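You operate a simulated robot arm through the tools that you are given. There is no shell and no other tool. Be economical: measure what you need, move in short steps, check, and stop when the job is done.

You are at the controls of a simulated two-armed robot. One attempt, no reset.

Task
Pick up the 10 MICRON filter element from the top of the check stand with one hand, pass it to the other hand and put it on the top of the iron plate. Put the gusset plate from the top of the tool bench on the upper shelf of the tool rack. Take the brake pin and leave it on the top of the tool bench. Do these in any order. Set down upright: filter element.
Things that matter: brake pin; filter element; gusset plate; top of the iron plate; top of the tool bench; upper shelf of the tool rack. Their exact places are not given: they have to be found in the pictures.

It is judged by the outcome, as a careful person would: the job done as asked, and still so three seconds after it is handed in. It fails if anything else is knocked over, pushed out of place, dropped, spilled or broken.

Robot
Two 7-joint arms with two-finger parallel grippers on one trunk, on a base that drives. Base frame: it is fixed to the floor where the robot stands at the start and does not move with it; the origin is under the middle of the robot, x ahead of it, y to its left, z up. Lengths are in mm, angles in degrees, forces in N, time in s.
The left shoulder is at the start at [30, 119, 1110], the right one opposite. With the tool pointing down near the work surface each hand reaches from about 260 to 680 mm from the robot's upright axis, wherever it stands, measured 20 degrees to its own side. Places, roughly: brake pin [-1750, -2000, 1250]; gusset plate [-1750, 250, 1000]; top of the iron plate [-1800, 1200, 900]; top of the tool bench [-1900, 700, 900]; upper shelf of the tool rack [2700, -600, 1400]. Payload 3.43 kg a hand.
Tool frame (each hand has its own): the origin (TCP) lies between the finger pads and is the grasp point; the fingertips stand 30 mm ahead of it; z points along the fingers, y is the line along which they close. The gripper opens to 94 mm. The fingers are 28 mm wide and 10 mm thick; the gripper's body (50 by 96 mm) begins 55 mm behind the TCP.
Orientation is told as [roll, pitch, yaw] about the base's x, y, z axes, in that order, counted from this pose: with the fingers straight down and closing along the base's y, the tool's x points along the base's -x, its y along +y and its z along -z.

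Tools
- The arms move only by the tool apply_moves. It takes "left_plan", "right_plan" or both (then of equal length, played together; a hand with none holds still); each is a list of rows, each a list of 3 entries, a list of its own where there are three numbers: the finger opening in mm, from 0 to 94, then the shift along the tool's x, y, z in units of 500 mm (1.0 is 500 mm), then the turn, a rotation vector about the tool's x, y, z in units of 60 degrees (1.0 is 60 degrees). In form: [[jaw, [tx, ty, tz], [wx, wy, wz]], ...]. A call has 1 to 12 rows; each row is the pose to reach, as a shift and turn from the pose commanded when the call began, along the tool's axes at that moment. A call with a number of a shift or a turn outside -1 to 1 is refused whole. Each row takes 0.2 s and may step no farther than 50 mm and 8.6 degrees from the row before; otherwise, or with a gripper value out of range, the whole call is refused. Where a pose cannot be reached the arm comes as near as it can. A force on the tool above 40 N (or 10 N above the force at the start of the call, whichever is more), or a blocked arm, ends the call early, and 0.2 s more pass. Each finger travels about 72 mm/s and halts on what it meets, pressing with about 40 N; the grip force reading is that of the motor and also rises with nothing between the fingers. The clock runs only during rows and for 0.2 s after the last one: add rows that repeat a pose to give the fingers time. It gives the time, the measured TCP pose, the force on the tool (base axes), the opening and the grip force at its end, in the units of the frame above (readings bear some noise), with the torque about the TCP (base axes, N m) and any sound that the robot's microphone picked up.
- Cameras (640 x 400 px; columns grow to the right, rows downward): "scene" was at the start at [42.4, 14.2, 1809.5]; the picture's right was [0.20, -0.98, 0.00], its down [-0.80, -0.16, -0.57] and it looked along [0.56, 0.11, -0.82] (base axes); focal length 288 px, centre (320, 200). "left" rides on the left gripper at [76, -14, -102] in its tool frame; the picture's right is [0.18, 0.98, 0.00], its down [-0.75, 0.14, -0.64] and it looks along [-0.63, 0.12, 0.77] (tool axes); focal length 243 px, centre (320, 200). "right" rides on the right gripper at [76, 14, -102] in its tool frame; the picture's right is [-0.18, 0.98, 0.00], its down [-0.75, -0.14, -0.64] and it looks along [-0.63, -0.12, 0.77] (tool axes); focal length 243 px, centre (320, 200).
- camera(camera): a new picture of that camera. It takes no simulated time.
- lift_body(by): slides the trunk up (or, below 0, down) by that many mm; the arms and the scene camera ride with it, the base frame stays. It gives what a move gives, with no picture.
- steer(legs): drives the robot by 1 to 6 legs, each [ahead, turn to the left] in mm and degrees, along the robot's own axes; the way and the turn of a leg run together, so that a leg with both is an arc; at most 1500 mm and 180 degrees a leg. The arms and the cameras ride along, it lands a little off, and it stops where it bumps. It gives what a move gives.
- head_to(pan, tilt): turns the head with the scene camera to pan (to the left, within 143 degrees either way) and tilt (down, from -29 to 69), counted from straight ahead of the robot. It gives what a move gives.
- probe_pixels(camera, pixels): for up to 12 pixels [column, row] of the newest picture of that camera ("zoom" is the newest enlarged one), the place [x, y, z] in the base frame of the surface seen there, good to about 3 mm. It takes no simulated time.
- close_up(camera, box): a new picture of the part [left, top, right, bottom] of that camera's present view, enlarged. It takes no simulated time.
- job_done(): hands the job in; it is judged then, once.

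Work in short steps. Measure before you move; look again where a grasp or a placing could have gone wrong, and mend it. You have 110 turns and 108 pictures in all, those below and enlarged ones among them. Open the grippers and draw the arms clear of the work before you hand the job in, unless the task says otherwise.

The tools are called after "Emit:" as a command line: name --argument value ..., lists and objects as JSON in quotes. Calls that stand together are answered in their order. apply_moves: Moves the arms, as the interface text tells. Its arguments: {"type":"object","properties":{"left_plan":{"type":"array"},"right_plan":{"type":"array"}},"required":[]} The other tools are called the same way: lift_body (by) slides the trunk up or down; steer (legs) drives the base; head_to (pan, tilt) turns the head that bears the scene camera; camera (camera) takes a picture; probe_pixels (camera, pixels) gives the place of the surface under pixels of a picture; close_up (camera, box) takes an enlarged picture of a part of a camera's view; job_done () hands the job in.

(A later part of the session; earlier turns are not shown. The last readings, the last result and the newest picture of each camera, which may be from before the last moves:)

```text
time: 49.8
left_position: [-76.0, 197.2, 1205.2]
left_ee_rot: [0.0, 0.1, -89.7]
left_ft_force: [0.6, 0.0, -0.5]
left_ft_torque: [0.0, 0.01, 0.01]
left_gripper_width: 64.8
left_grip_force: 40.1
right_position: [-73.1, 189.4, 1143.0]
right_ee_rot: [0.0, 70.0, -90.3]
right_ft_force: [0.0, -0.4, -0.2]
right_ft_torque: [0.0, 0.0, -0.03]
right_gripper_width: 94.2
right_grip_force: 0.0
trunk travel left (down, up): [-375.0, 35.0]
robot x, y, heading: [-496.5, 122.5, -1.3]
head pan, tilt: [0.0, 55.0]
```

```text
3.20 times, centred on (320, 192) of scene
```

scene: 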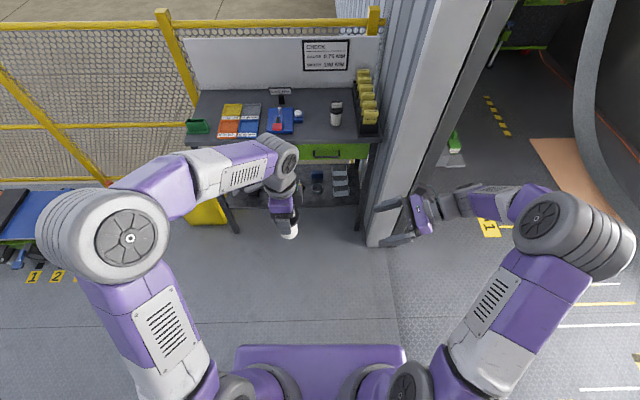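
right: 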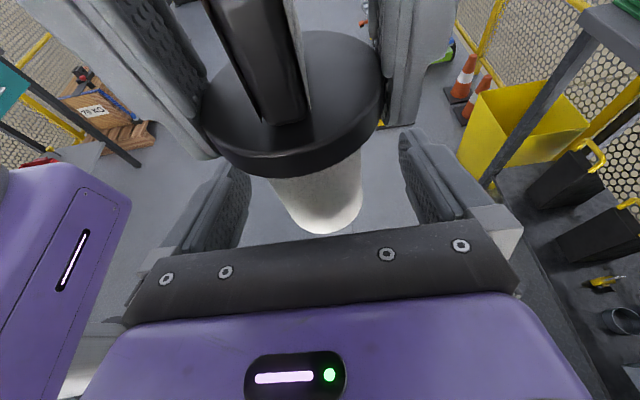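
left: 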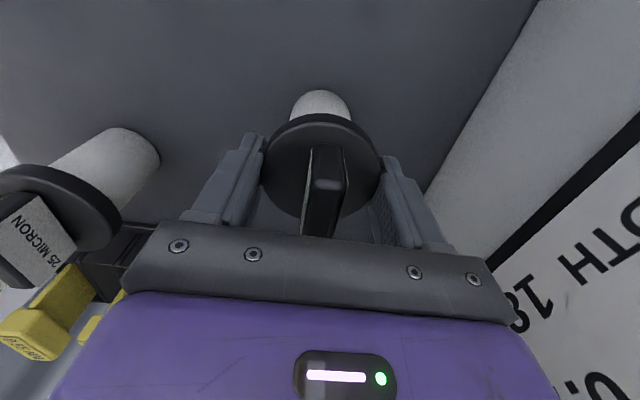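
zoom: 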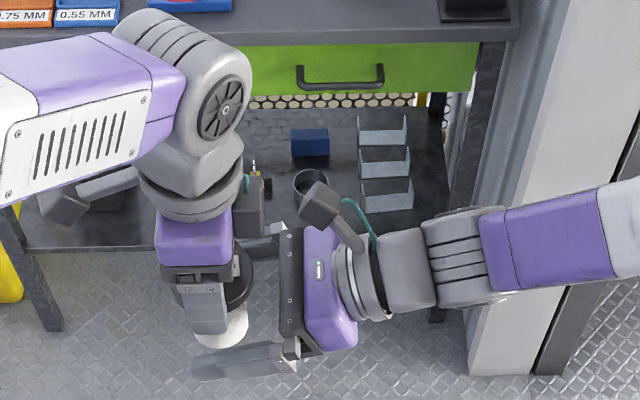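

Well centred. Close the right hand on the body.

Emit:
apply_moves --right_plan '[[60, [0, 0, 0], [0, 0, 0]], [40, [0, 0, 0], [0, 0, 0]], [35, [0, 0, 0], [0, 0, 0]], [35, [0, 0, 0], [0, 0, 0]], [35, [0, 0, 0], [0, 0, 0]]]'

```text
time: 51.0
left_position: [-74.3, 198.5, 1204.4]
left_ee_rot: [0.0, 0.0, -89.5]
left_ft_force: [7.1, -0.1, -2.1]
left_ft_torque: [-0.01, -0.32, -0.03]
left_gripper_width: 64.9
left_grip_force: 39.8
right_position: [-75.1, 188.8, 1142.7]
right_ee_rot: [-0.1, 70.0, -90.3]
right_ft_force: [-5.5, -0.5, 1.5]
right_ft_torque: [0.08, -0.14, 0.12]
right_gripper_width: 49.8
right_grip_force: 40.1
trunk travel left (down, up): [-375.0, 35.0]
robot x, y, heading: [-502.6, 125.4, -1.3]
head pan, tilt: [0.0, 55.0]
```

Both hands hold it (right 49.8 mm). Left opens and rises straight up.

Emit:
apply_moves --left_plan '[[80, [0, 0, 0], [0, 0, 0]], [94, [0, 0, 0], [0, 0, 0]], [94, [0, 0, 0], [0, 0, 0]], [94, [0, 0, -0.06], [0, 0, 0]], [94, [0, 0, -0.12], [0, 0, 0]], [94, [0, 0, -0.18], [0, 0, 0]]]'

Emit:
camera --camera "right"

```text
time: 52.4
left_position: [-76.0, 196.0, 1296.1]
left_ee_rot: [0.0, 0.2, -89.6]
left_ft_force: [-1.2, -0.1, 0.8]
left_ft_torque: [0.0, 0.0, 0.01]
left_gripper_width: 94.1
left_grip_force: 0.1
right_position: [-72.8, 187.9, 1143.5]
right_ee_rot: [0.0, 70.1, -90.3]
right_ft_force: [-0.7, 0.1, 0.3]
right_ft_torque: [-0.02, -0.03, 0.01]
right_gripper_width: 49.7
right_grip_force: 40.1
trunk travel left (down, up): [-375.0, 35.0]
robot x, y, heading: [-498.3, 124.2, -1.3]
head pan, tilt: [0.0, 55.0]
```

```text
79 pictures are left
```

right: 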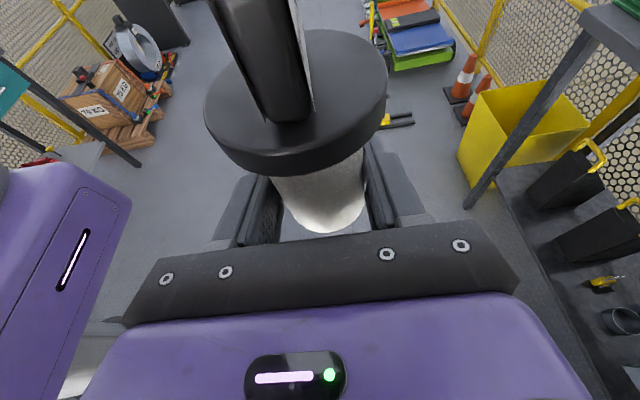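

Handover done; the right hand holds it upright. Left hand goes back to a natural pose, then I turn around to face the tool bench.

Emit:
apply_moves --left_plan '[[94, [0.08, -0.02, 0], [0, 0, -0.12]], [94, [0.16, -0.04, 0], [0, 0, -0.24]], [94, [0.24, -0.06, 0], [0, 0, -0.36]], [94, [0.3, -0.1, 0], [0, 0, -0.48]], [94, [0.34, -0.14, 0], [0, 0, -0.6]], [94, [0.36, -0.18, 0.05], [0, 0, -0.73]], [94, [0.38, -0.22, 0.1], [0, 0, -0.86]], [94, [0.38, -0.22, 0.15], [0, 0, -1.0]]]'

Emit:
steer --legs '[[0, 90], [0, 91]]'

Emit:
head_to --pan -15 --tilt 30

Emit:
camera --camera "scene"

```text
time: 54.2
left_position: [-185.5, 388.4, 1217.5]
left_ee_rot: [0.0, 0.1, -29.6]
left_ft_force: [0.4, 0.1, 0.4]
left_ft_torque: [0.02, 0.03, 0.04]
left_gripper_width: 93.9
left_grip_force: 0.0
right_position: [-73.0, 187.8, 1142.2]
right_ee_rot: [-0.2, 70.0, -90.4]
right_ft_force: [0.1, -0.1, 0.1]
right_ft_torque: [0.0, -0.01, 0.06]
right_gripper_width: 49.4
right_grip_force: 40.4
trunk travel left (down, up): [-375.0, 35.0]
robot x, y, heading: [-497.4, 121.7, -1.5]
head pan, tilt: [0.0, 55.0]
```

```text
time: 62.3
left_position: [-809.4, -146.7, 1218.5]
left_ee_rot: [0.0, 0.1, 151.2]
left_ft_force: [0.1, -0.4, -0.3]
left_ft_torque: [0.01, 0.01, 0.0]
left_gripper_width: 93.8
left_grip_force: 0.0
right_position: [-925.3, 51.8, 1141.9]
right_ee_rot: [0.0, 70.0, 90.6]
right_ft_force: [0.3, -0.2, -0.3]
right_ft_torque: [0.0, -0.02, -0.02]
right_gripper_width: 48.9
right_grip_force: 39.5
trunk travel left (down, up): [-375.0, 35.0]
robot x, y, heading: [-502.0, 124.5, 179.6]
head pan, tilt: [0.0, 55.0]
```

```text
time: 63.2
left_position: [-809.4, -147.1, 1217.6]
left_ee_rot: [0.0, 0.1, 151.2]
left_ft_force: [-0.1, -1.0, 0.0]
left_ft_torque: [-0.02, -0.01, -0.01]
left_gripper_width: 93.9
left_grip_force: 0.1
right_position: [-925.3, 51.3, 1140.9]
right_ee_rot: [-0.2, 69.9, 90.7]
right_ft_force: [0.3, -0.9, -0.6]
right_ft_torque: [0.01, 0.06, 0.02]
right_gripper_width: 48.9
right_grip_force: 40.2
trunk travel left (down, up): [-375.0, 35.0]
robot x, y, heading: [-498.3, 124.8, 179.2]
head pan, tilt: [-15.0, 30.0]
```

```text
78 pictures are left
```

scene: 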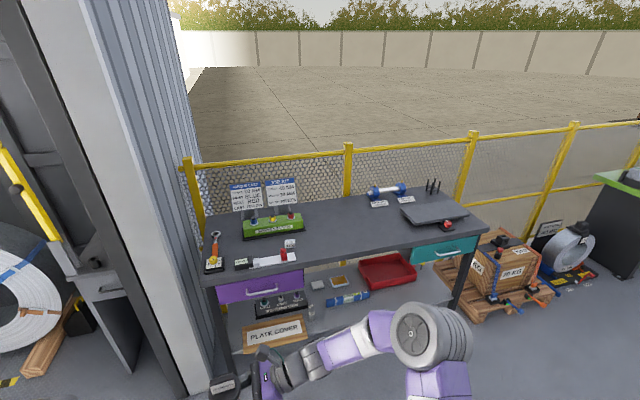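

The bench is in view; the dark slab at (433,209) is likely the iron plate. I zoom over the whole top.

Emit:
close_up --camera "scene" --box '[340, 165, 500, 265]'

Emit:
probe_pixels --camera "scene" --pixels '[[425, 210], [440, 210], [405, 212], [430, 221], [468, 212], [470, 230], [350, 230], [340, 248], [300, 255], [208, 273], [290, 244], [210, 240]]'

Emit:
close_up --camera "scene" --box '[190, 170, 350, 270]'

```text
4.00 times, centred on (420, 215) of scene
```

zoom: 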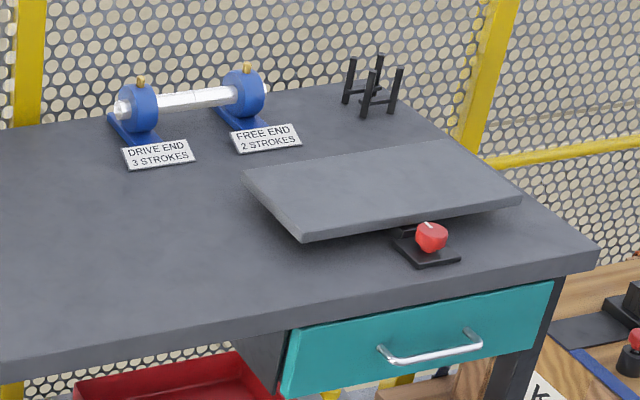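

```text
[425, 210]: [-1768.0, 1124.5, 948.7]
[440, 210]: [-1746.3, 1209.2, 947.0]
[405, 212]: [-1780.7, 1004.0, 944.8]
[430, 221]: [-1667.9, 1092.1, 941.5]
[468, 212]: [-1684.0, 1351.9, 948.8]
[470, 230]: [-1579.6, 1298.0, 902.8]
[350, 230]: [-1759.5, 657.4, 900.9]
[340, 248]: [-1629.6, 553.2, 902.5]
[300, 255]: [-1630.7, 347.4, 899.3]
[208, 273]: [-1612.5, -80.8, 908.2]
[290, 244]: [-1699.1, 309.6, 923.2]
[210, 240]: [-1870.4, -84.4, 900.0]
```

```text
4.00 times, centred on (270, 220) of scene
```

zoom: 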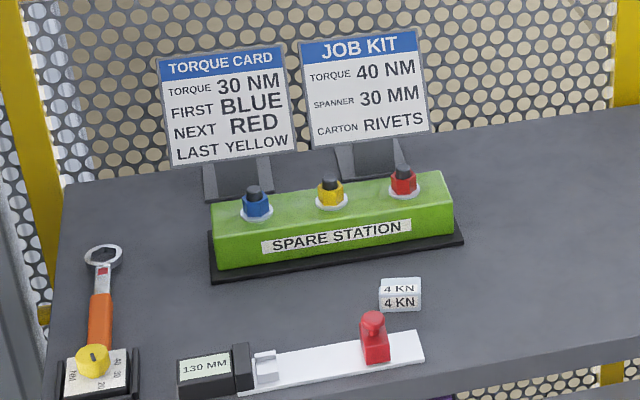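

The iron plate top is at z≈948 near (-1735,1170). I drive toward the bench's right end, stopping short, to look closer.

Emit:
probe_pixels --camera "scene" --pixels '[[440, 283], [498, 325], [550, 290], [560, 330]]'

Emit:
steer --legs '[[0, -61], [1200, 0], [0, 61]]'

Emit:
head_to --pan 0 --tilt 50

Emit:
camera --camera "scene"

```text
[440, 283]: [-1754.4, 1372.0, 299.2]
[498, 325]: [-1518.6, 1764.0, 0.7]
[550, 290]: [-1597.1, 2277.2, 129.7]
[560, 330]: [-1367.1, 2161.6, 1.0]
```

```text
time: 74.6
left_position: [-1385.1, 899.1, 1217.5]
left_ee_rot: [0.0, 0.1, 151.0]
left_ft_force: [-0.4, -0.6, -0.7]
left_ft_torque: [0.01, 0.0, -0.03]
left_gripper_width: 94.1
left_grip_force: 0.1
right_position: [-1501.8, 1100.0, 1142.3]
right_ee_rot: [0.0, 70.0, 90.4]
right_ft_force: [0.9, -0.2, 1.0]
right_ft_torque: [0.02, 0.03, 0.01]
right_gripper_width: 48.0
right_grip_force: 39.8
trunk travel left (down, up): [-375.0, 35.0]
robot x, y, heading: [-1076.2, 1170.4, 179.2]
head pan, tilt: [-15.0, 30.0]
```

```text
time: 75.4
left_position: [-1386.7, 901.4, 1218.0]
left_ee_rot: [0.0, 0.1, 150.9]
left_ft_force: [0.5, 0.0, 0.0]
left_ft_torque: [0.01, 0.01, 0.02]
left_gripper_width: 93.9
left_grip_force: 0.1
right_position: [-1501.3, 1099.0, 1143.5]
right_ee_rot: [0.0, 70.0, 90.3]
right_ft_force: [1.2, 0.5, -0.1]
right_ft_torque: [-0.02, 0.02, 0.02]
right_gripper_width: 48.1
right_grip_force: 40.1
trunk travel left (down, up): [-375.0, 35.0]
robot x, y, heading: [-1079.2, 1167.5, 179.0]
head pan, tilt: [0.0, 50.0]
```

```text
75 pictures are left
```

scene: 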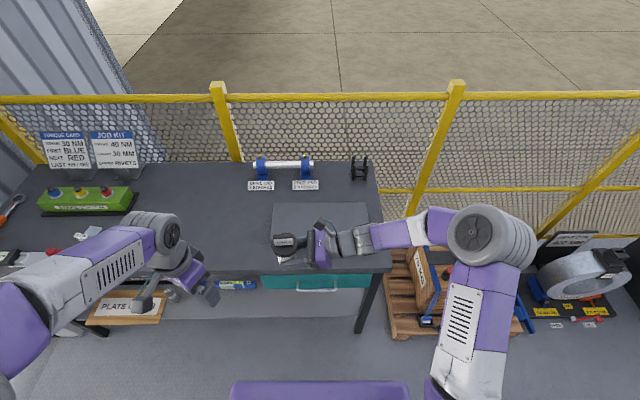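

The right grip width drifts slightly (49.8→48.0), so I check the grip in the right camera and measure the plate.

Emit:
camera --camera "right"

Emit:
close_up --camera "scene" --box '[240, 150, 400, 300]'

Emit:
probe_pixels --camera "scene" --pixels '[[275, 205], [365, 206], [370, 225], [330, 215], [345, 210], [272, 225], [345, 272], [285, 210], [360, 215]]'

```text
74 pictures are left
```

right: 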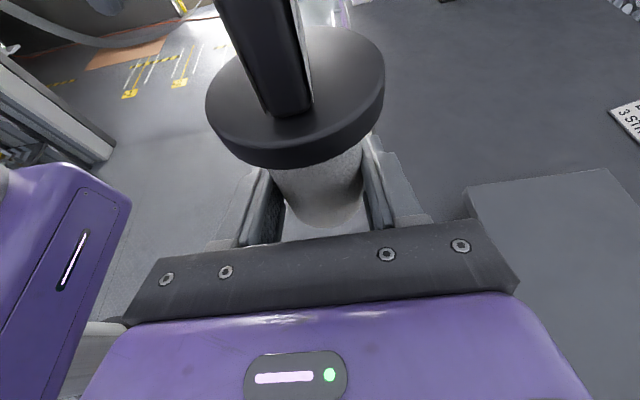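

```text
2.67 times, centred on (320, 225) of scene
```

zoom: 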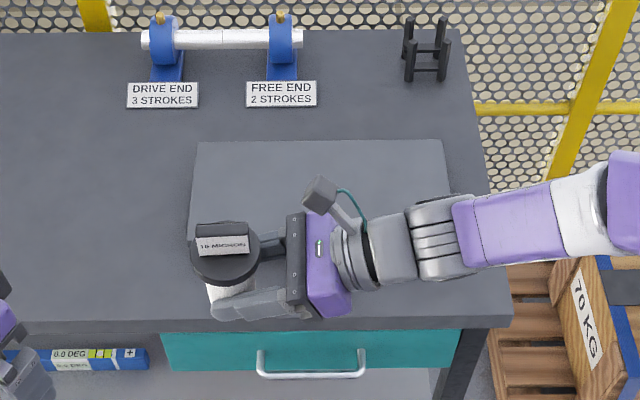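

```text
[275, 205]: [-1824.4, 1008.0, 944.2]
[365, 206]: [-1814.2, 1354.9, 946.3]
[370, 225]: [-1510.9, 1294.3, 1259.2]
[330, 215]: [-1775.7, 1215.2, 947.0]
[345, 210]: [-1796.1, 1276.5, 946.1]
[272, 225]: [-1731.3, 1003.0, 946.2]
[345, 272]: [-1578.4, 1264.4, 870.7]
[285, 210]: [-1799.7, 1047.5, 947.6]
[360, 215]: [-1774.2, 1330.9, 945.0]
```

Grip is fine. Plate spans about x -1825..-1660, y 1003..1355, z 946; centre ≈ (-1742,1178). Drive 150 ahead.

Emit:
steer --legs '[[150, 0]]'

Emit:
camera --camera "scene"

```text
time: 76.8
left_position: [-1535.3, 902.8, 1217.6]
left_ee_rot: [-0.1, 0.0, 150.9]
left_ft_force: [0.7, -0.3, -0.7]
left_ft_torque: [-0.01, -0.01, 0.05]
left_gripper_width: 94.1
left_grip_force: 0.1
right_position: [-1648.7, 1101.4, 1142.4]
right_ee_rot: [0.0, 70.0, 90.3]
right_ft_force: [0.1, -1.2, -1.8]
right_ft_torque: [0.0, 0.01, 0.0]
right_gripper_width: 48.0
right_grip_force: 40.2
trunk travel left (down, up): [-375.0, 35.0]
robot x, y, heading: [-1224.7, 1171.7, 179.3]
head pan, tilt: [0.0, 50.0]
```

```text
72 pictures are left
```

scene: 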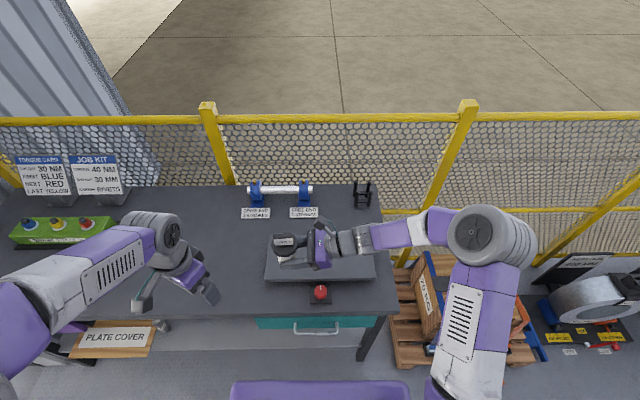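

Measure the plate's front edge and the red item.

Emit:
probe_pixels --camera "scene" --pixels '[[300, 277], [350, 277], [320, 292], [340, 298], [373, 270], [268, 275], [365, 262], [275, 265], [330, 282], [330, 268]]'

Emit:
apply_moves --right_plan '[[35, [-0.015, 0.045, -0.04], [0, 0, 0]], [35, [-0.03, 0.09, -0.08], [0, 0, 0]], [35, [-0.045, 0.14, -0.12], [0, 0, 0]], [35, [-0.059, 0.184, -0.162], [0, 0, 0]], [35, [-0.059, 0.184, -0.162], [0, 0, 0]]]'

Emit:
camera --camera "scene"

```text
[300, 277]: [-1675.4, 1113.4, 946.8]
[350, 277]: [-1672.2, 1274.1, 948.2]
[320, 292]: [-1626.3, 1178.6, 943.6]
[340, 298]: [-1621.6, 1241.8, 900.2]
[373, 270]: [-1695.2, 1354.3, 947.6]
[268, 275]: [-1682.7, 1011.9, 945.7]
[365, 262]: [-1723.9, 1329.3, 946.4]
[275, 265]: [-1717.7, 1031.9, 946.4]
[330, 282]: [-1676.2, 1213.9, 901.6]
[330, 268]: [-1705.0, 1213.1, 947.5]
```

```text
time: 78.0
left_position: [-1534.0, 902.9, 1218.0]
left_ee_rot: [0.0, 0.0, 150.9]
left_ft_force: [1.0, -1.0, 0.0]
left_ft_torque: [0.0, 0.01, 0.0]
left_gripper_width: 93.9
left_grip_force: 0.0
right_position: [-1740.6, 1188.0, 1140.8]
right_ee_rot: [-0.1, 70.0, 90.2]
right_ft_force: [0.9, 0.1, -1.3]
right_ft_torque: [0.03, 0.03, 0.01]
right_gripper_width: 47.6
right_grip_force: 40.0
trunk travel left (down, up): [-375.0, 35.0]
robot x, y, heading: [-1223.7, 1172.4, 179.2]
head pan, tilt: [0.0, 50.0]
```

```text
71 pictures are left
```

scene: 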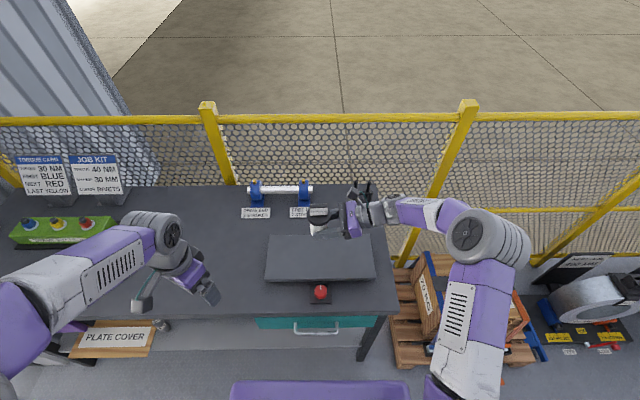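

Axis is now over (-1741,1181), plate centre. Lower the trunk 150 mm.

Emit:
lift_body --by -150

Emit:
close_up --camera "scene" --box '[230, 180, 430, 305]'

Emit:
camera --camera "right"

```text
time: 79.7
left_position: [-1535.1, 902.2, 1068.4]
left_ee_rot: [0.0, 0.0, 150.9]
left_ft_force: [-0.1, -0.7, -0.7]
left_ft_torque: [0.02, 0.02, 0.0]
left_gripper_width: 94.0
left_grip_force: 0.1
right_position: [-1740.3, 1188.2, 992.0]
right_ee_rot: [0.1, 70.1, 90.3]
right_ft_force: [0.2, 0.4, -1.9]
right_ft_torque: [0.04, -0.04, 0.03]
right_gripper_width: 47.7
right_grip_force: 40.0
trunk travel left (down, up): [-225.0, 185.0]
robot x, y, heading: [-1224.0, 1171.7, 179.1]
head pan, tilt: [0.0, 50.0]
```

```text
3.20 times, centred on (330, 242) of scene
```

zoom: 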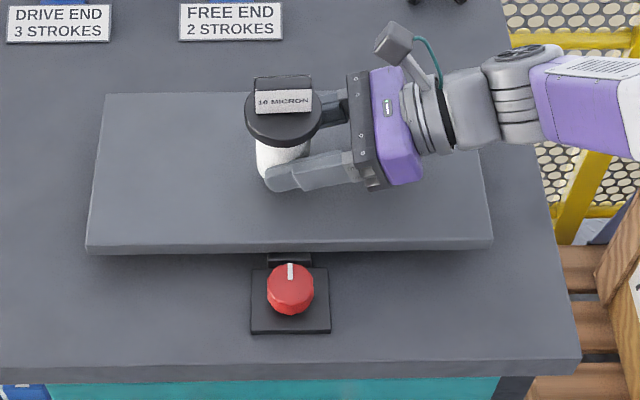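

```text
69 pictures are left
```

right: 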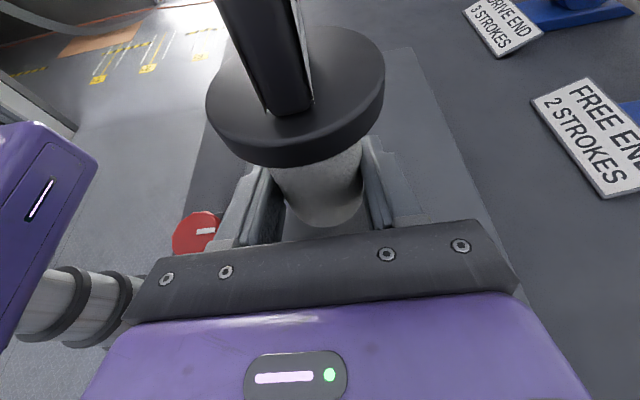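

Upright and about 15 mm above the plate. Lower by the arm in small steps.

Emit:
apply_moves --right_plan '[[35, [-0.0094, 0, 0.0034], [0, 0, 0]], [35, [-0.0169, 0, 0.0062], [0, 0, 0]], [35, [-0.0226, 0, 0.0082], [0, 0, 0]], [35, [-0.0226, 0, 0.0082], [0, 0, 0]]]'

Emit:
close_up --camera "scene" --box '[280, 190, 380, 260]'

```text
time: 80.7
left_position: [-1533.8, 902.5, 1068.4]
left_ee_rot: [0.0, 0.1, 150.8]
left_ft_force: [0.3, 0.1, -0.9]
left_ft_torque: [0.01, 0.01, -0.02]
left_gripper_width: 93.9
left_grip_force: 0.1
right_position: [-1741.3, 1186.5, 978.0]
right_ee_rot: [0.0, 69.9, 90.3]
right_ft_force: [0.6, 0.6, -1.0]
right_ft_torque: [0.03, -0.01, 0.01]
right_gripper_width: 47.7
right_grip_force: 39.8
trunk travel left (down, up): [-225.0, 185.0]
robot x, y, heading: [-1218.9, 1168.7, 179.2]
head pan, tilt: [0.0, 50.0]
```

```text
5.71 times, centred on (330, 225) of scene
```

zoom: 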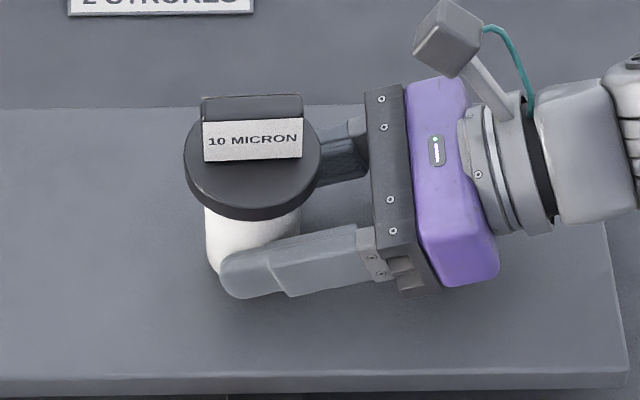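

No contact yet (force -1 N). Continue in ~1 mm rows.

Emit:
apply_moves --right_plan '[[35, [-0.0019, 0, 0.0007], [0, 0, 0]], [35, [-0.0038, 0, 0.0014], [0, 0, 0]], [35, [-0.0038, 0, 0.0014], [0, 0, 0]]]'

Emit:
probe_pixels --camera "zoom" --pixels '[[208, 262], [205, 240], [130, 262], [253, 190], [180, 280]]'

```text
time: 81.5
left_position: [-1534.5, 902.3, 1069.5]
left_ee_rot: [0.0, 0.1, 150.9]
left_ft_force: [-0.4, 0.8, 0.6]
left_ft_torque: [0.01, -0.01, -0.03]
left_gripper_width: 94.1
left_grip_force: 0.1
right_position: [-1739.7, 1188.2, 976.5]
right_ee_rot: [0.1, 69.9, 90.2]
right_ft_force: [-0.2, -0.3, -1.3]
right_ft_torque: [0.03, -0.01, 0.0]
right_gripper_width: 47.5
right_grip_force: 40.0
trunk travel left (down, up): [-225.0, 185.0]
robot x, y, heading: [-1222.1, 1171.6, 179.4]
head pan, tilt: [0.0, 50.0]
```

```text
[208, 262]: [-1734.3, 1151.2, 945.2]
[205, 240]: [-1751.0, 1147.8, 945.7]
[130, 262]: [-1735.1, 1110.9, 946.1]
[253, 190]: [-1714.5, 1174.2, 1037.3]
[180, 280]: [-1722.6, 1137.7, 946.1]
```

Still a few mm by the cap height estimate. Continue down until contact shows.

Emit:
apply_moves --right_plan '[[35, [-0.0019, 0, 0.0007], [0, 0, 0]], [35, [-0.0038, 0, 0.0014], [0, 0, 0]], [35, [-0.0047, 0, 0.0017], [0, 0, 0]], [35, [-0.0047, 0, 0.0017], [0, 0, 0]]]'

```text
time: 82.5
left_position: [-1533.1, 903.8, 1068.4]
left_ee_rot: [0.0, 0.0, 151.0]
left_ft_force: [0.4, -0.2, 0.2]
left_ft_torque: [0.01, -0.01, -0.02]
left_gripper_width: 94.0
left_grip_force: 0.1
right_position: [-1740.8, 1187.8, 976.4]
right_ee_rot: [0.4, 70.1, 90.6]
right_ft_force: [-1.9, 2.4, 13.7]
right_ft_torque: [0.07, -0.14, 0.02]
right_gripper_width: 47.6
right_grip_force: 40.1
trunk travel left (down, up): [-225.0, 185.0]
robot x, y, heading: [-1225.8, 1174.1, 179.2]
head pan, tilt: [0.0, 50.0]
```

Contact (13.7 N up). Open fully, then back off straight along +y.

Emit:
apply_moves --right_plan '[[60, [0, 0, 0], [0, 0, 0]], [75, [0, 0, 0], [0, 0, 0]], [94, [0, 0, 0], [0, 0, 0]], [94, [0, 0, 0], [0, 0, 0]], [94, [-0.014, 0, -0.038], [0, 0, 0]], [94, [-0.034, 0, -0.094], [0, 0, 0]], [94, [-0.062, 0, -0.17], [0, 0, 0]], [94, [-0.089, 0, -0.244], [0, 0, 0]]]'

Emit:
camera --camera "scene"

```text
time: 84.3
left_position: [-1534.2, 903.7, 1067.7]
left_ee_rot: [0.1, 0.1, 151.0]
left_ft_force: [-0.4, 0.4, 0.8]
left_ft_torque: [0.0, 0.02, 0.04]
left_gripper_width: 93.8
left_grip_force: 0.1
right_position: [-1745.2, 1319.5, 973.9]
right_ee_rot: [-0.1, 70.0, 90.1]
right_ft_force: [-0.2, -0.4, -0.3]
right_ft_torque: [0.01, -0.01, 0.03]
right_gripper_width: 93.7
right_grip_force: 0.1
trunk travel left (down, up): [-225.0, 185.0]
robot x, y, heading: [-1225.4, 1171.2, 178.9]
head pan, tilt: [0.0, 50.0]
```

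```text
67 pictures are left
```

scene: 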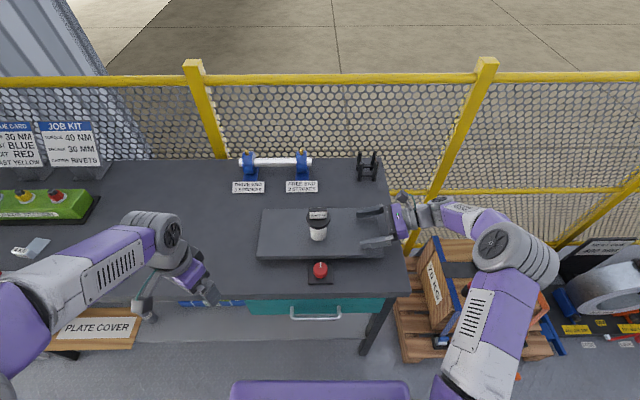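

The element stands upright on the plate. Raise the trunk and look at the left part of the bench for the gusset plate.

Emit:
lift_body --by 150

Emit:
head_to --pan 40 --tilt 40

Emit:
camera --camera "scene"

```text
time: 86.1
left_position: [-1534.7, 903.5, 1218.0]
left_ee_rot: [-0.1, 0.0, 151.0]
left_ft_force: [-0.9, 0.1, 0.1]
left_ft_torque: [0.0, 0.01, 0.02]
left_gripper_width: 93.9
left_grip_force: 0.1
right_position: [-1745.3, 1318.3, 1123.4]
right_ee_rot: [-0.2, 70.0, 90.1]
right_ft_force: [-0.2, 0.7, -0.8]
right_ft_torque: [-0.01, -0.01, -0.01]
right_gripper_width: 94.2
right_grip_force: 0.0
trunk travel left (down, up): [-375.0, 35.0]
robot x, y, heading: [-1222.8, 1167.9, 178.9]
head pan, tilt: [0.0, 50.0]
```

```text
time: 87.2
left_position: [-1535.4, 902.3, 1218.5]
left_ee_rot: [0.1, 0.1, 150.8]
left_ft_force: [-0.3, -0.5, -0.4]
left_ft_torque: [0.01, 0.03, -0.02]
left_gripper_width: 94.1
left_grip_force: 0.0
right_position: [-1744.4, 1318.4, 1124.0]
right_ee_rot: [0.0, 70.0, 90.3]
right_ft_force: [0.4, 0.1, -0.4]
right_ft_torque: [0.01, -0.02, -0.04]
right_gripper_width: 94.0
right_grip_force: 0.0
trunk travel left (down, up): [-375.0, 35.0]
robot x, y, heading: [-1222.4, 1167.4, 179.0]
head pan, tilt: [40.0, 40.0]
```

```text
66 pictures are left
```

scene: 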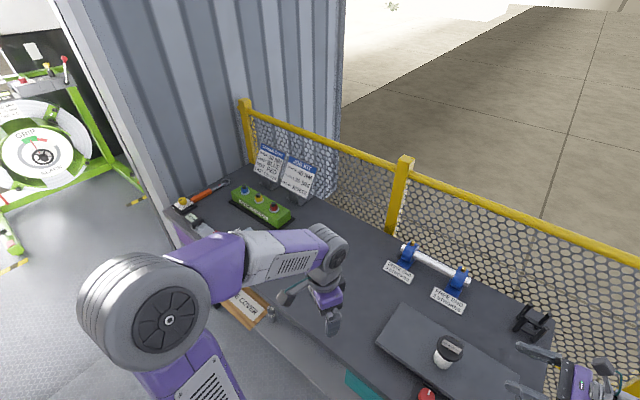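

I back away, move along the bench to face the gusset area, then straighten the right hand.

Emit:
steer --legs '[[-420, 0], [0, 90], [850, 0], [0, -90]]'

Emit:
apply_moves --right_plan '[[94, [0, 0, 0], [0, -0.12, 0]], [94, [0, 0, 0], [0, -0.25, 0]], [94, [0, 0, 0], [0, -0.37, 0]], [94, [0, 0, 0], [0, -0.5, 0]], [94, [0, 0, 0], [0, -0.62, 0]], [94, [0, 0, 0], [0, -0.75, 0]], [94, [0, 0, 0], [0, -0.87, 0]], [94, [0, 0, 0], [0, -1.0, 0]]]'

Emit:
apply_moves --right_plan '[[94, [0, 0, 0], [0, -0.085, 0]], [94, [0, 0, 0], [0, -0.167, 0]]]'

Emit:
apply_moves --right_plan '[[94, [0, 0, 0], [0, 0, -0.12]], [94, [0, 0, 0], [0, 0, -0.25]], [94, [0, 0, 0], [0, 0, -0.37]], [94, [0, 0, 0], [0, 0, -0.5]], [94, [0, 0, 0], [0, 0, -0.62]], [94, [0, 0, 0], [0, 0, -0.75]], [94, [0, 0, 0], [0, 0, -0.87]], [94, [0, 0, 0], [0, 0, -1.0]]]'

Emit:
head_to --pan 10 --tilt 40

Emit:
camera --camera "scene"

```text
time: 101.6
left_position: [-1155.1, 60.2, 1218.2]
left_ee_rot: [0.0, 0.1, 147.5]
left_ft_force: [0.6, -0.6, 0.4]
left_ft_torque: [0.01, -0.03, 0.01]
left_gripper_width: 94.1
left_grip_force: 0.0
right_position: [-1338.9, 487.1, 1123.0]
right_ee_rot: [0.0, 69.9, 86.9]
right_ft_force: [-0.7, -0.8, -0.6]
right_ft_torque: [0.05, 0.02, 0.01]
right_gripper_width: 93.8
right_grip_force: 0.0
trunk travel left (down, up): [-375.0, 35.0]
robot x, y, heading: [-828.1, 306.0, 175.5]
head pan, tilt: [40.0, 40.0]
```

```text
time: 103.4
left_position: [-1155.8, 58.0, 1217.9]
left_ee_rot: [0.0, 0.0, 147.6]
left_ft_force: [-0.1, -0.2, 0.8]
left_ft_torque: [-0.02, -0.04, -0.02]
left_gripper_width: 93.8
left_grip_force: 0.1
right_position: [-1340.1, 486.3, 1122.5]
right_ee_rot: [0.0, 9.9, 86.9]
right_ft_force: [-1.2, 0.3, 0.2]
right_ft_torque: [0.02, 0.02, 0.0]
right_gripper_width: 93.9
right_grip_force: 0.0
trunk travel left (down, up): [-375.0, 35.0]
robot x, y, heading: [-830.8, 308.5, 175.8]
head pan, tilt: [40.0, 40.0]
```

```text
time: 104.0
left_position: [-1154.7, 59.6, 1218.0]
left_ee_rot: [-0.1, 0.0, 147.6]
left_ft_force: [-0.1, 0.0, 0.0]
left_ft_torque: [0.0, 0.0, -0.01]
left_gripper_width: 94.3
left_grip_force: 0.1
right_position: [-1338.8, 486.8, 1123.6]
right_ee_rot: [0.0, -0.2, 87.0]
right_ft_force: [-0.2, -1.5, -0.7]
right_ft_torque: [0.02, -0.03, 0.0]
right_gripper_width: 94.1
right_grip_force: 0.2
trunk travel left (down, up): [-375.0, 35.0]
robot x, y, heading: [-828.9, 308.7, 175.5]
head pan, tilt: [40.0, 40.0]
```

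```text
time: 105.8
left_position: [-1154.2, 59.2, 1218.7]
left_ee_rot: [-0.1, 0.1, 147.5]
left_ft_force: [0.6, -0.4, -0.7]
left_ft_torque: [-0.01, -0.01, 0.02]
left_gripper_width: 93.8
left_grip_force: 0.0
right_position: [-1339.4, 485.8, 1123.9]
right_ee_rot: [0.0, -0.1, 147.1]
right_ft_force: [-0.1, 0.5, -0.1]
right_ft_torque: [-0.03, -0.03, 0.0]
right_gripper_width: 93.9
right_grip_force: 0.1
trunk travel left (down, up): [-375.0, 35.0]
robot x, y, heading: [-830.2, 312.7, 175.3]
head pan, tilt: [40.0, 40.0]
```

```text
time: 106.7
left_position: [-1154.5, 60.2, 1218.4]
left_ee_rot: [0.1, 0.1, 147.5]
left_ft_force: [0.7, 0.1, 0.5]
left_ft_torque: [-0.02, -0.02, -0.06]
left_gripper_width: 93.9
left_grip_force: 0.1
right_position: [-1340.0, 485.6, 1123.6]
right_ee_rot: [-0.1, -0.1, 147.0]
right_ft_force: [0.8, -0.6, 0.2]
right_ft_torque: [0.01, -0.04, 0.04]
right_gripper_width: 94.2
right_grip_force: 0.1
trunk travel left (down, up): [-375.0, 35.0]
robot x, y, heading: [-826.3, 307.9, 175.7]
head pan, tilt: [10.0, 40.0]
```

```text
65 pictures are left
```

scene: 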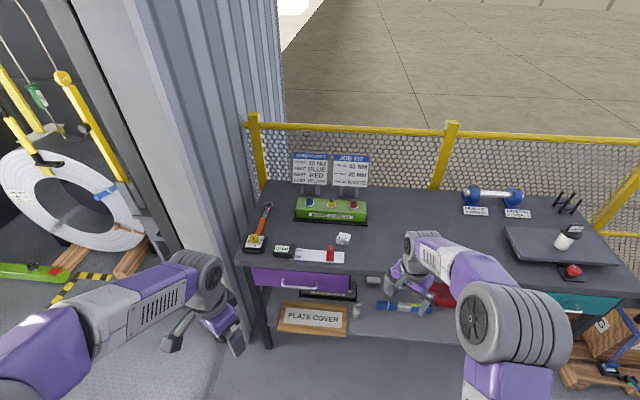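

Emit:
close_up --camera "scene" --box '[230, 190, 400, 296]'

Emit:
close_up --camera "scene" --box '[310, 225, 370, 265]'

Emit:
close_up --camera "scene" --box '[260, 260, 470, 350]'

```text
3.76 times, centred on (315, 243) of scene
```

zoom: 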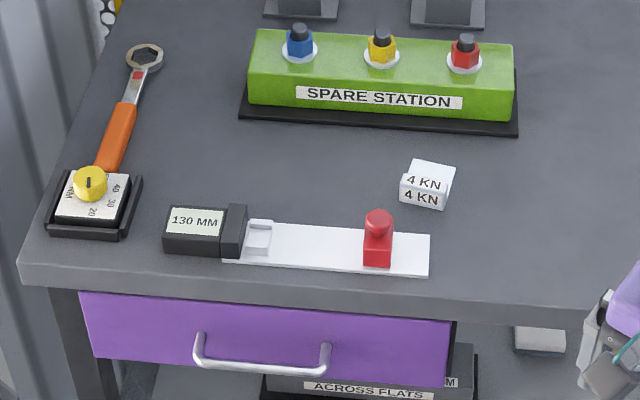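

```text
10.00 times, centred on (340, 245) of scene
```

zoom: 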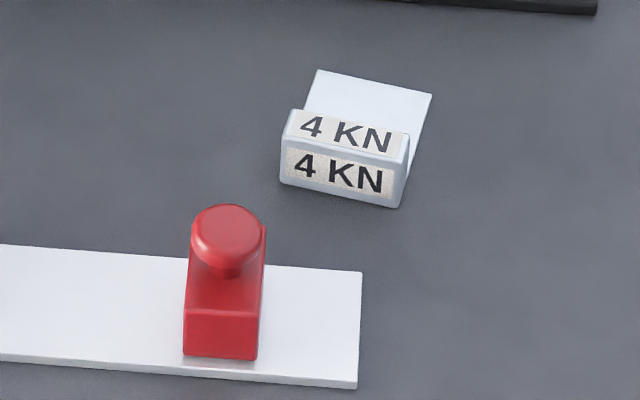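

```text
3.05 times, centred on (365, 305) of scene
```

zoom: 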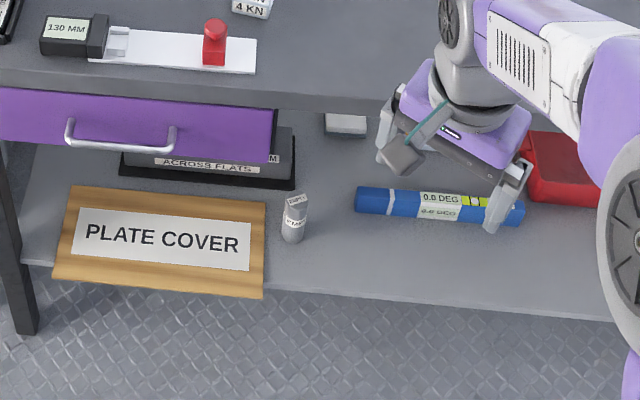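

The "4 KN" bracket-like piece at (342,239) is the only loose plate there: the gusset plate. I measure it.

Emit:
close_up --camera "scene" --box '[310, 225, 370, 265]'

Emit:
probe_pixels --camera "zoom" --pixels '[[290, 112], [410, 140], [318, 72], [430, 96], [285, 182], [398, 204], [340, 100], [345, 135], [340, 175], [265, 230], [230, 220], [370, 100]]'

```text
10.00 times, centred on (340, 245) of scene
```

zoom: 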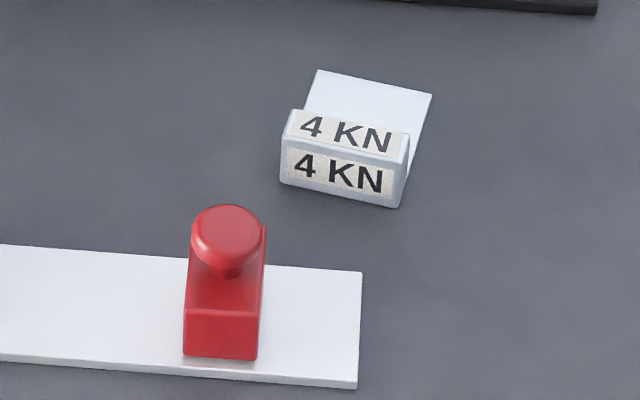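

```text
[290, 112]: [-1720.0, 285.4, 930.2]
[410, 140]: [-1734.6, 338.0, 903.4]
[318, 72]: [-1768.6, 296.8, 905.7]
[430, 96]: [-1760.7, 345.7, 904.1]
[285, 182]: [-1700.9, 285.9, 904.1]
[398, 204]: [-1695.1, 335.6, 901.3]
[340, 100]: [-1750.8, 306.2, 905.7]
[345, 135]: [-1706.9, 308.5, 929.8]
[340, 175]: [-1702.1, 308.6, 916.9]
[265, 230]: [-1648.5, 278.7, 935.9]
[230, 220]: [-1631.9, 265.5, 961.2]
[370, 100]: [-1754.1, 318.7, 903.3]
```

Gusset: block ≈50×22×30 at (-1709,312), turned about -9°, with a thin foot behind. I straighten both hands (and tuck the left inward), then drive in.

Emit:
apply_moves --left_plan '[[94, [-0.035, -0.055, 0], [0, 0, -0.12]], [94, [-0.07, -0.11, 0], [0, 0, -0.24]], [94, [-0.105, -0.165, 0], [0, 0, -0.36]], [94, [-0.14, -0.22, 0], [0, 0, -0.47]]]' --right_plan '[[94, [0, 0, 0], [0, 0, -0.12]], [94, [0, 0, 0], [0, 0, -0.24]], [94, [0, 0, 0], [0, 0, -0.36]], [94, [0, 0, 0], [0, 0, -0.47]]]'

Emit:
steer --legs '[[0, 18.5], [390, 0], [0, -22]]'

Emit:
camera --camera "scene"

```text
time: 107.7
left_position: [-1155.4, 191.3, 1217.1]
left_ee_rot: [0.1, 0.2, 175.7]
left_ft_force: [-0.5, 0.7, 0.4]
left_ft_torque: [-0.04, 0.05, 0.02]
left_gripper_width: 93.9
left_grip_force: 0.0
right_position: [-1339.7, 488.1, 1124.1]
right_ee_rot: [0.0, 0.0, 175.3]
right_ft_force: [0.2, -0.1, -0.5]
right_ft_torque: [-0.04, 0.04, 0.01]
right_gripper_width: 93.9
right_grip_force: 0.0
trunk travel left (down, up): [-375.0, 35.0]
robot x, y, heading: [-829.1, 308.7, 175.9]
head pan, tilt: [10.0, 40.0]
```

```text
time: 112.4
left_position: [-1543.8, 111.8, 1216.7]
left_ee_rot: [0.1, 0.1, 172.6]
left_ft_force: [0.0, 0.1, 0.0]
left_ft_torque: [-0.01, -0.01, -0.01]
left_gripper_width: 94.4
left_grip_force: 0.0
right_position: [-1712.3, 417.4, 1122.6]
right_ee_rot: [-0.1, 0.0, 172.0]
right_ft_force: [-0.2, 0.9, -0.2]
right_ft_torque: [-0.06, -0.05, -0.02]
right_gripper_width: 93.8
right_grip_force: 0.0
trunk travel left (down, up): [-375.0, 35.0]
robot x, y, heading: [-1208.2, 211.4, 172.7]
head pan, tilt: [10.0, 40.0]
```

```text
60 pictures are left
```

scene: 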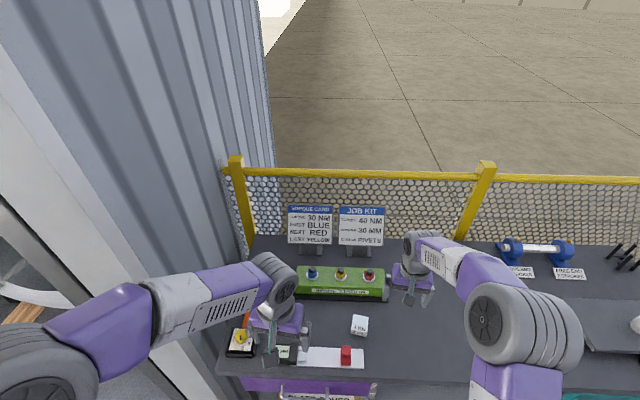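

Now nearly overhead; re-measure the gusset in a close-up.

Emit:
close_up --camera "scene" --box '[325, 300, 405, 370]'

Emit:
probe_pixels --camera "zoom" --pixels '[[215, 200], [330, 220], [213, 260], [330, 285], [225, 130], [340, 150], [270, 230], [270, 170], [150, 370], [150, 400]]'

```text
5.71 times, centred on (365, 335) of scene
```

zoom: 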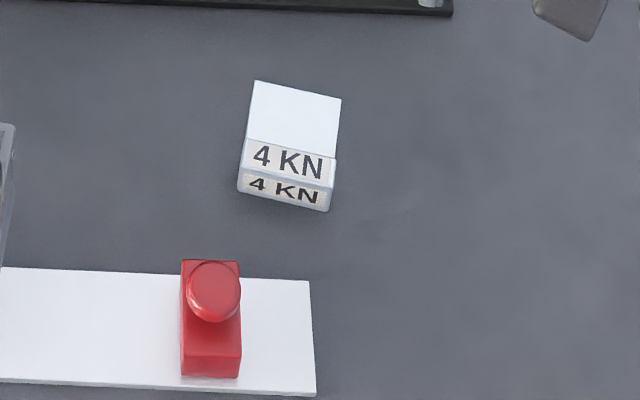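

```text
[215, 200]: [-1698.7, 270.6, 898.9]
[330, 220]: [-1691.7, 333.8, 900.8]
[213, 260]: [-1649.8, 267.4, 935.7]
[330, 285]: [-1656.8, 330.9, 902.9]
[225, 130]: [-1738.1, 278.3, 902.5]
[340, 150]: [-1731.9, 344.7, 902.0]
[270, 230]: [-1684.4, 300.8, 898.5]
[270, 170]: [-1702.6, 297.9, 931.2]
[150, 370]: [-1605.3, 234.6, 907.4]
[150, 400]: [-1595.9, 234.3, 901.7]
```

Emit:
probe_pixels --camera "zoom" --pixels '[[248, 142], [333, 160], [242, 172], [331, 189], [256, 85], [337, 101], [240, 190], [325, 208], [188, 264], [212, 285], [238, 264], [186, 370]]'

```text
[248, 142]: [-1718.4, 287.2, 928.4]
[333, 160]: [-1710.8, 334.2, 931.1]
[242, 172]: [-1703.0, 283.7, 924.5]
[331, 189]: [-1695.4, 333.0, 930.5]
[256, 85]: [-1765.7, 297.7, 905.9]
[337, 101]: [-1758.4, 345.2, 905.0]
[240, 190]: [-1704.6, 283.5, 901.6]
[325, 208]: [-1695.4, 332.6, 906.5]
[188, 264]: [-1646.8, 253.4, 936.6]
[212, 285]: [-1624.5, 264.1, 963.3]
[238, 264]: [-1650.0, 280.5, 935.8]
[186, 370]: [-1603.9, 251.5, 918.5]
```

Gusset block centre ≈ (-1707,309.5), yaw ≈ -8.7°. The right hand moves above it while tilting 35° forward (so it can later set it on the high shelf).

Emit:
apply_moves --right_plan '[[94, [0.015, 0.042, 0.03], [0, -0.12, 0]], [94, [0.03, 0.084, 0.07], [0, -0.24, 0]], [90, [0.045, 0.126, 0.11], [0, -0.36, 0]], [80, [0.06, 0.168, 0.15], [0, -0.48, 0]], [76, [0.074, 0.21, 0.19], [0, -0.583, 0]], [76, [0.074, 0.21, 0.21], [0, -0.583, 0]], [76, [0.074, 0.21, 0.21], [0, -0.583, 0]]]'

Emit:
camera --camera "scene"

Emit:
camera --camera "right"

```text
time: 114.0
left_position: [-1543.7, 110.1, 1218.1]
left_ee_rot: [0.1, -0.1, 172.6]
left_ft_force: [-0.1, 0.2, -0.7]
left_ft_torque: [0.02, 0.01, 0.02]
left_gripper_width: 93.9
left_grip_force: 0.2
right_position: [-1690.0, 306.3, 1019.8]
right_ee_rot: [0.0, -35.0, 171.8]
right_ft_force: [0.5, -0.6, 0.4]
right_ft_torque: [0.0, -0.01, 0.0]
right_gripper_width: 75.8
right_grip_force: 0.1
trunk travel left (down, up): [-375.0, 35.0]
robot x, y, heading: [-1210.9, 215.8, 172.5]
head pan, tilt: [10.0, 40.0]
```

```text
58 pictures are left
```

scene: 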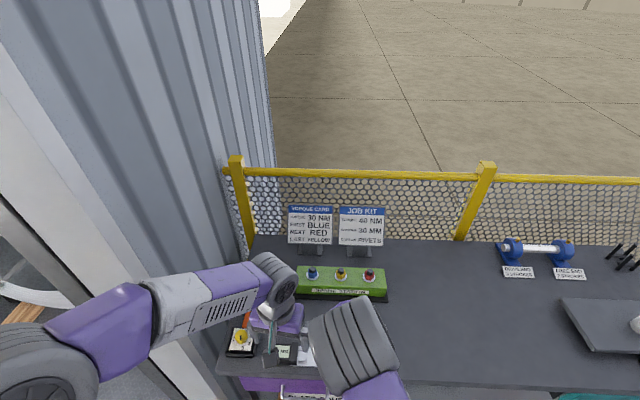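

```text
57 pictures are left
```

right: 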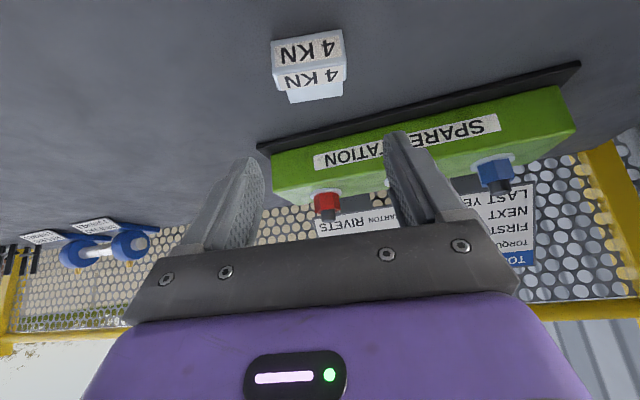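

The gusset appears at (308,62) in the right view. Confirm its location from this camera before descending.

Emit:
probe_pixels --camera "right" --pixels '[[308, 50], [276, 65], [346, 58], [308, 78], [285, 80], [345, 82]]'

```text
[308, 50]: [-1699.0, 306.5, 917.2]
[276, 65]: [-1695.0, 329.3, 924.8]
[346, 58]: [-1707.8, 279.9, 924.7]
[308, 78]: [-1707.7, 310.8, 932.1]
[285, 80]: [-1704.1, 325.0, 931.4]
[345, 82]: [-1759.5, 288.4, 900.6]
```

Consistent. Descend 83 mm vertically to z 937 and close on the block's sides.

Emit:
apply_moves --right_plan '[[76, [0.025, 0, 0.043], [0, 0, 0]], [76, [0.05, 0, 0.086], [0, 0, 0]], [76, [0.07, 0, 0.12], [0, 0, 0]], [76, [0.0838, 0, 0.144], [0, 0, 0]], [76, [0.0838, 0, 0.144], [0, 0, 0]]]'

Emit:
camera --camera "right"

```text
time: 115.2
left_position: [-1543.6, 110.3, 1215.8]
left_ee_rot: [0.0, 0.0, 172.6]
left_ft_force: [-0.1, -0.1, -0.1]
left_ft_torque: [-0.02, 0.01, -0.03]
left_gripper_width: 93.7
left_grip_force: 0.0
right_position: [-1696.8, 309.4, 935.6]
right_ee_rot: [-0.1, -35.0, 172.1]
right_ft_force: [-0.2, 0.9, -0.4]
right_ft_torque: [-0.02, 0.0, 0.01]
right_gripper_width: 76.0
right_grip_force: 0.0
trunk travel left (down, up): [-375.0, 35.0]
robot x, y, heading: [-1209.6, 211.0, 172.5]
head pan, tilt: [10.0, 40.0]
```

```text
56 pictures are left
```

right: 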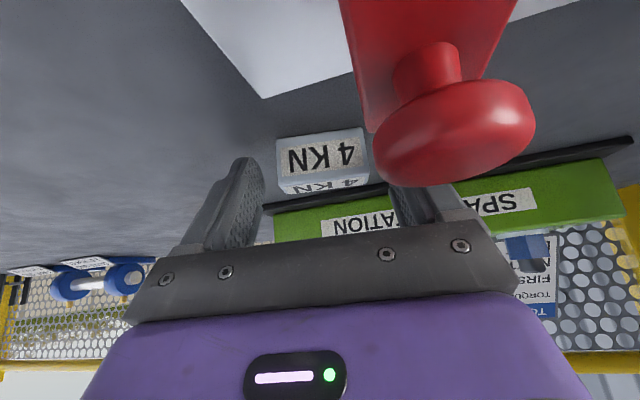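

The block sits between the fingers and the red knob is untouched. Close.

Emit:
apply_moves --right_plan '[[60, [0, 0, 0], [0, 0, 0]], [45, [0, 0, 0], [0, 0, 0]], [40, [0, 0, 0], [0, 0, 0]], [40, [0, 0, 0], [0, 0, 0]]]'

Emit:
camera --camera "right"

```text
time: 116.2
left_position: [-1543.3, 111.7, 1216.5]
left_ee_rot: [0.1, 0.0, 172.5]
left_ft_force: [0.4, 0.6, 0.5]
left_ft_torque: [-0.01, 0.01, 0.02]
left_gripper_width: 94.1
left_grip_force: 0.0
right_position: [-1695.9, 309.7, 935.3]
right_ee_rot: [0.0, -35.0, 172.0]
right_ft_force: [-0.6, 0.3, -1.0]
right_ft_torque: [0.0, 0.04, -0.02]
right_gripper_width: 51.4
right_grip_force: 40.4
trunk travel left (down, up): [-375.0, 35.0]
robot x, y, heading: [-1211.4, 211.1, 172.5]
head pan, tilt: [10.0, 40.0]
```

```text
55 pictures are left
```

right: 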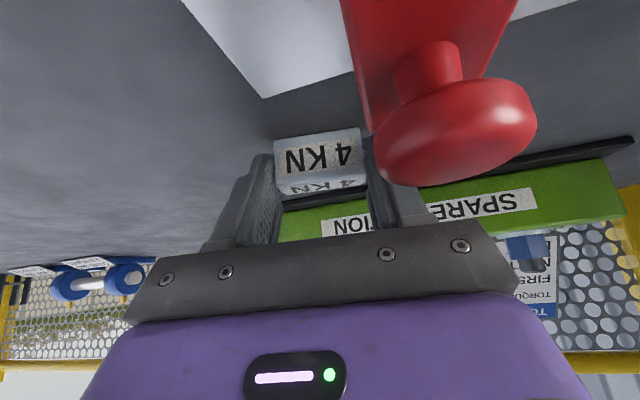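

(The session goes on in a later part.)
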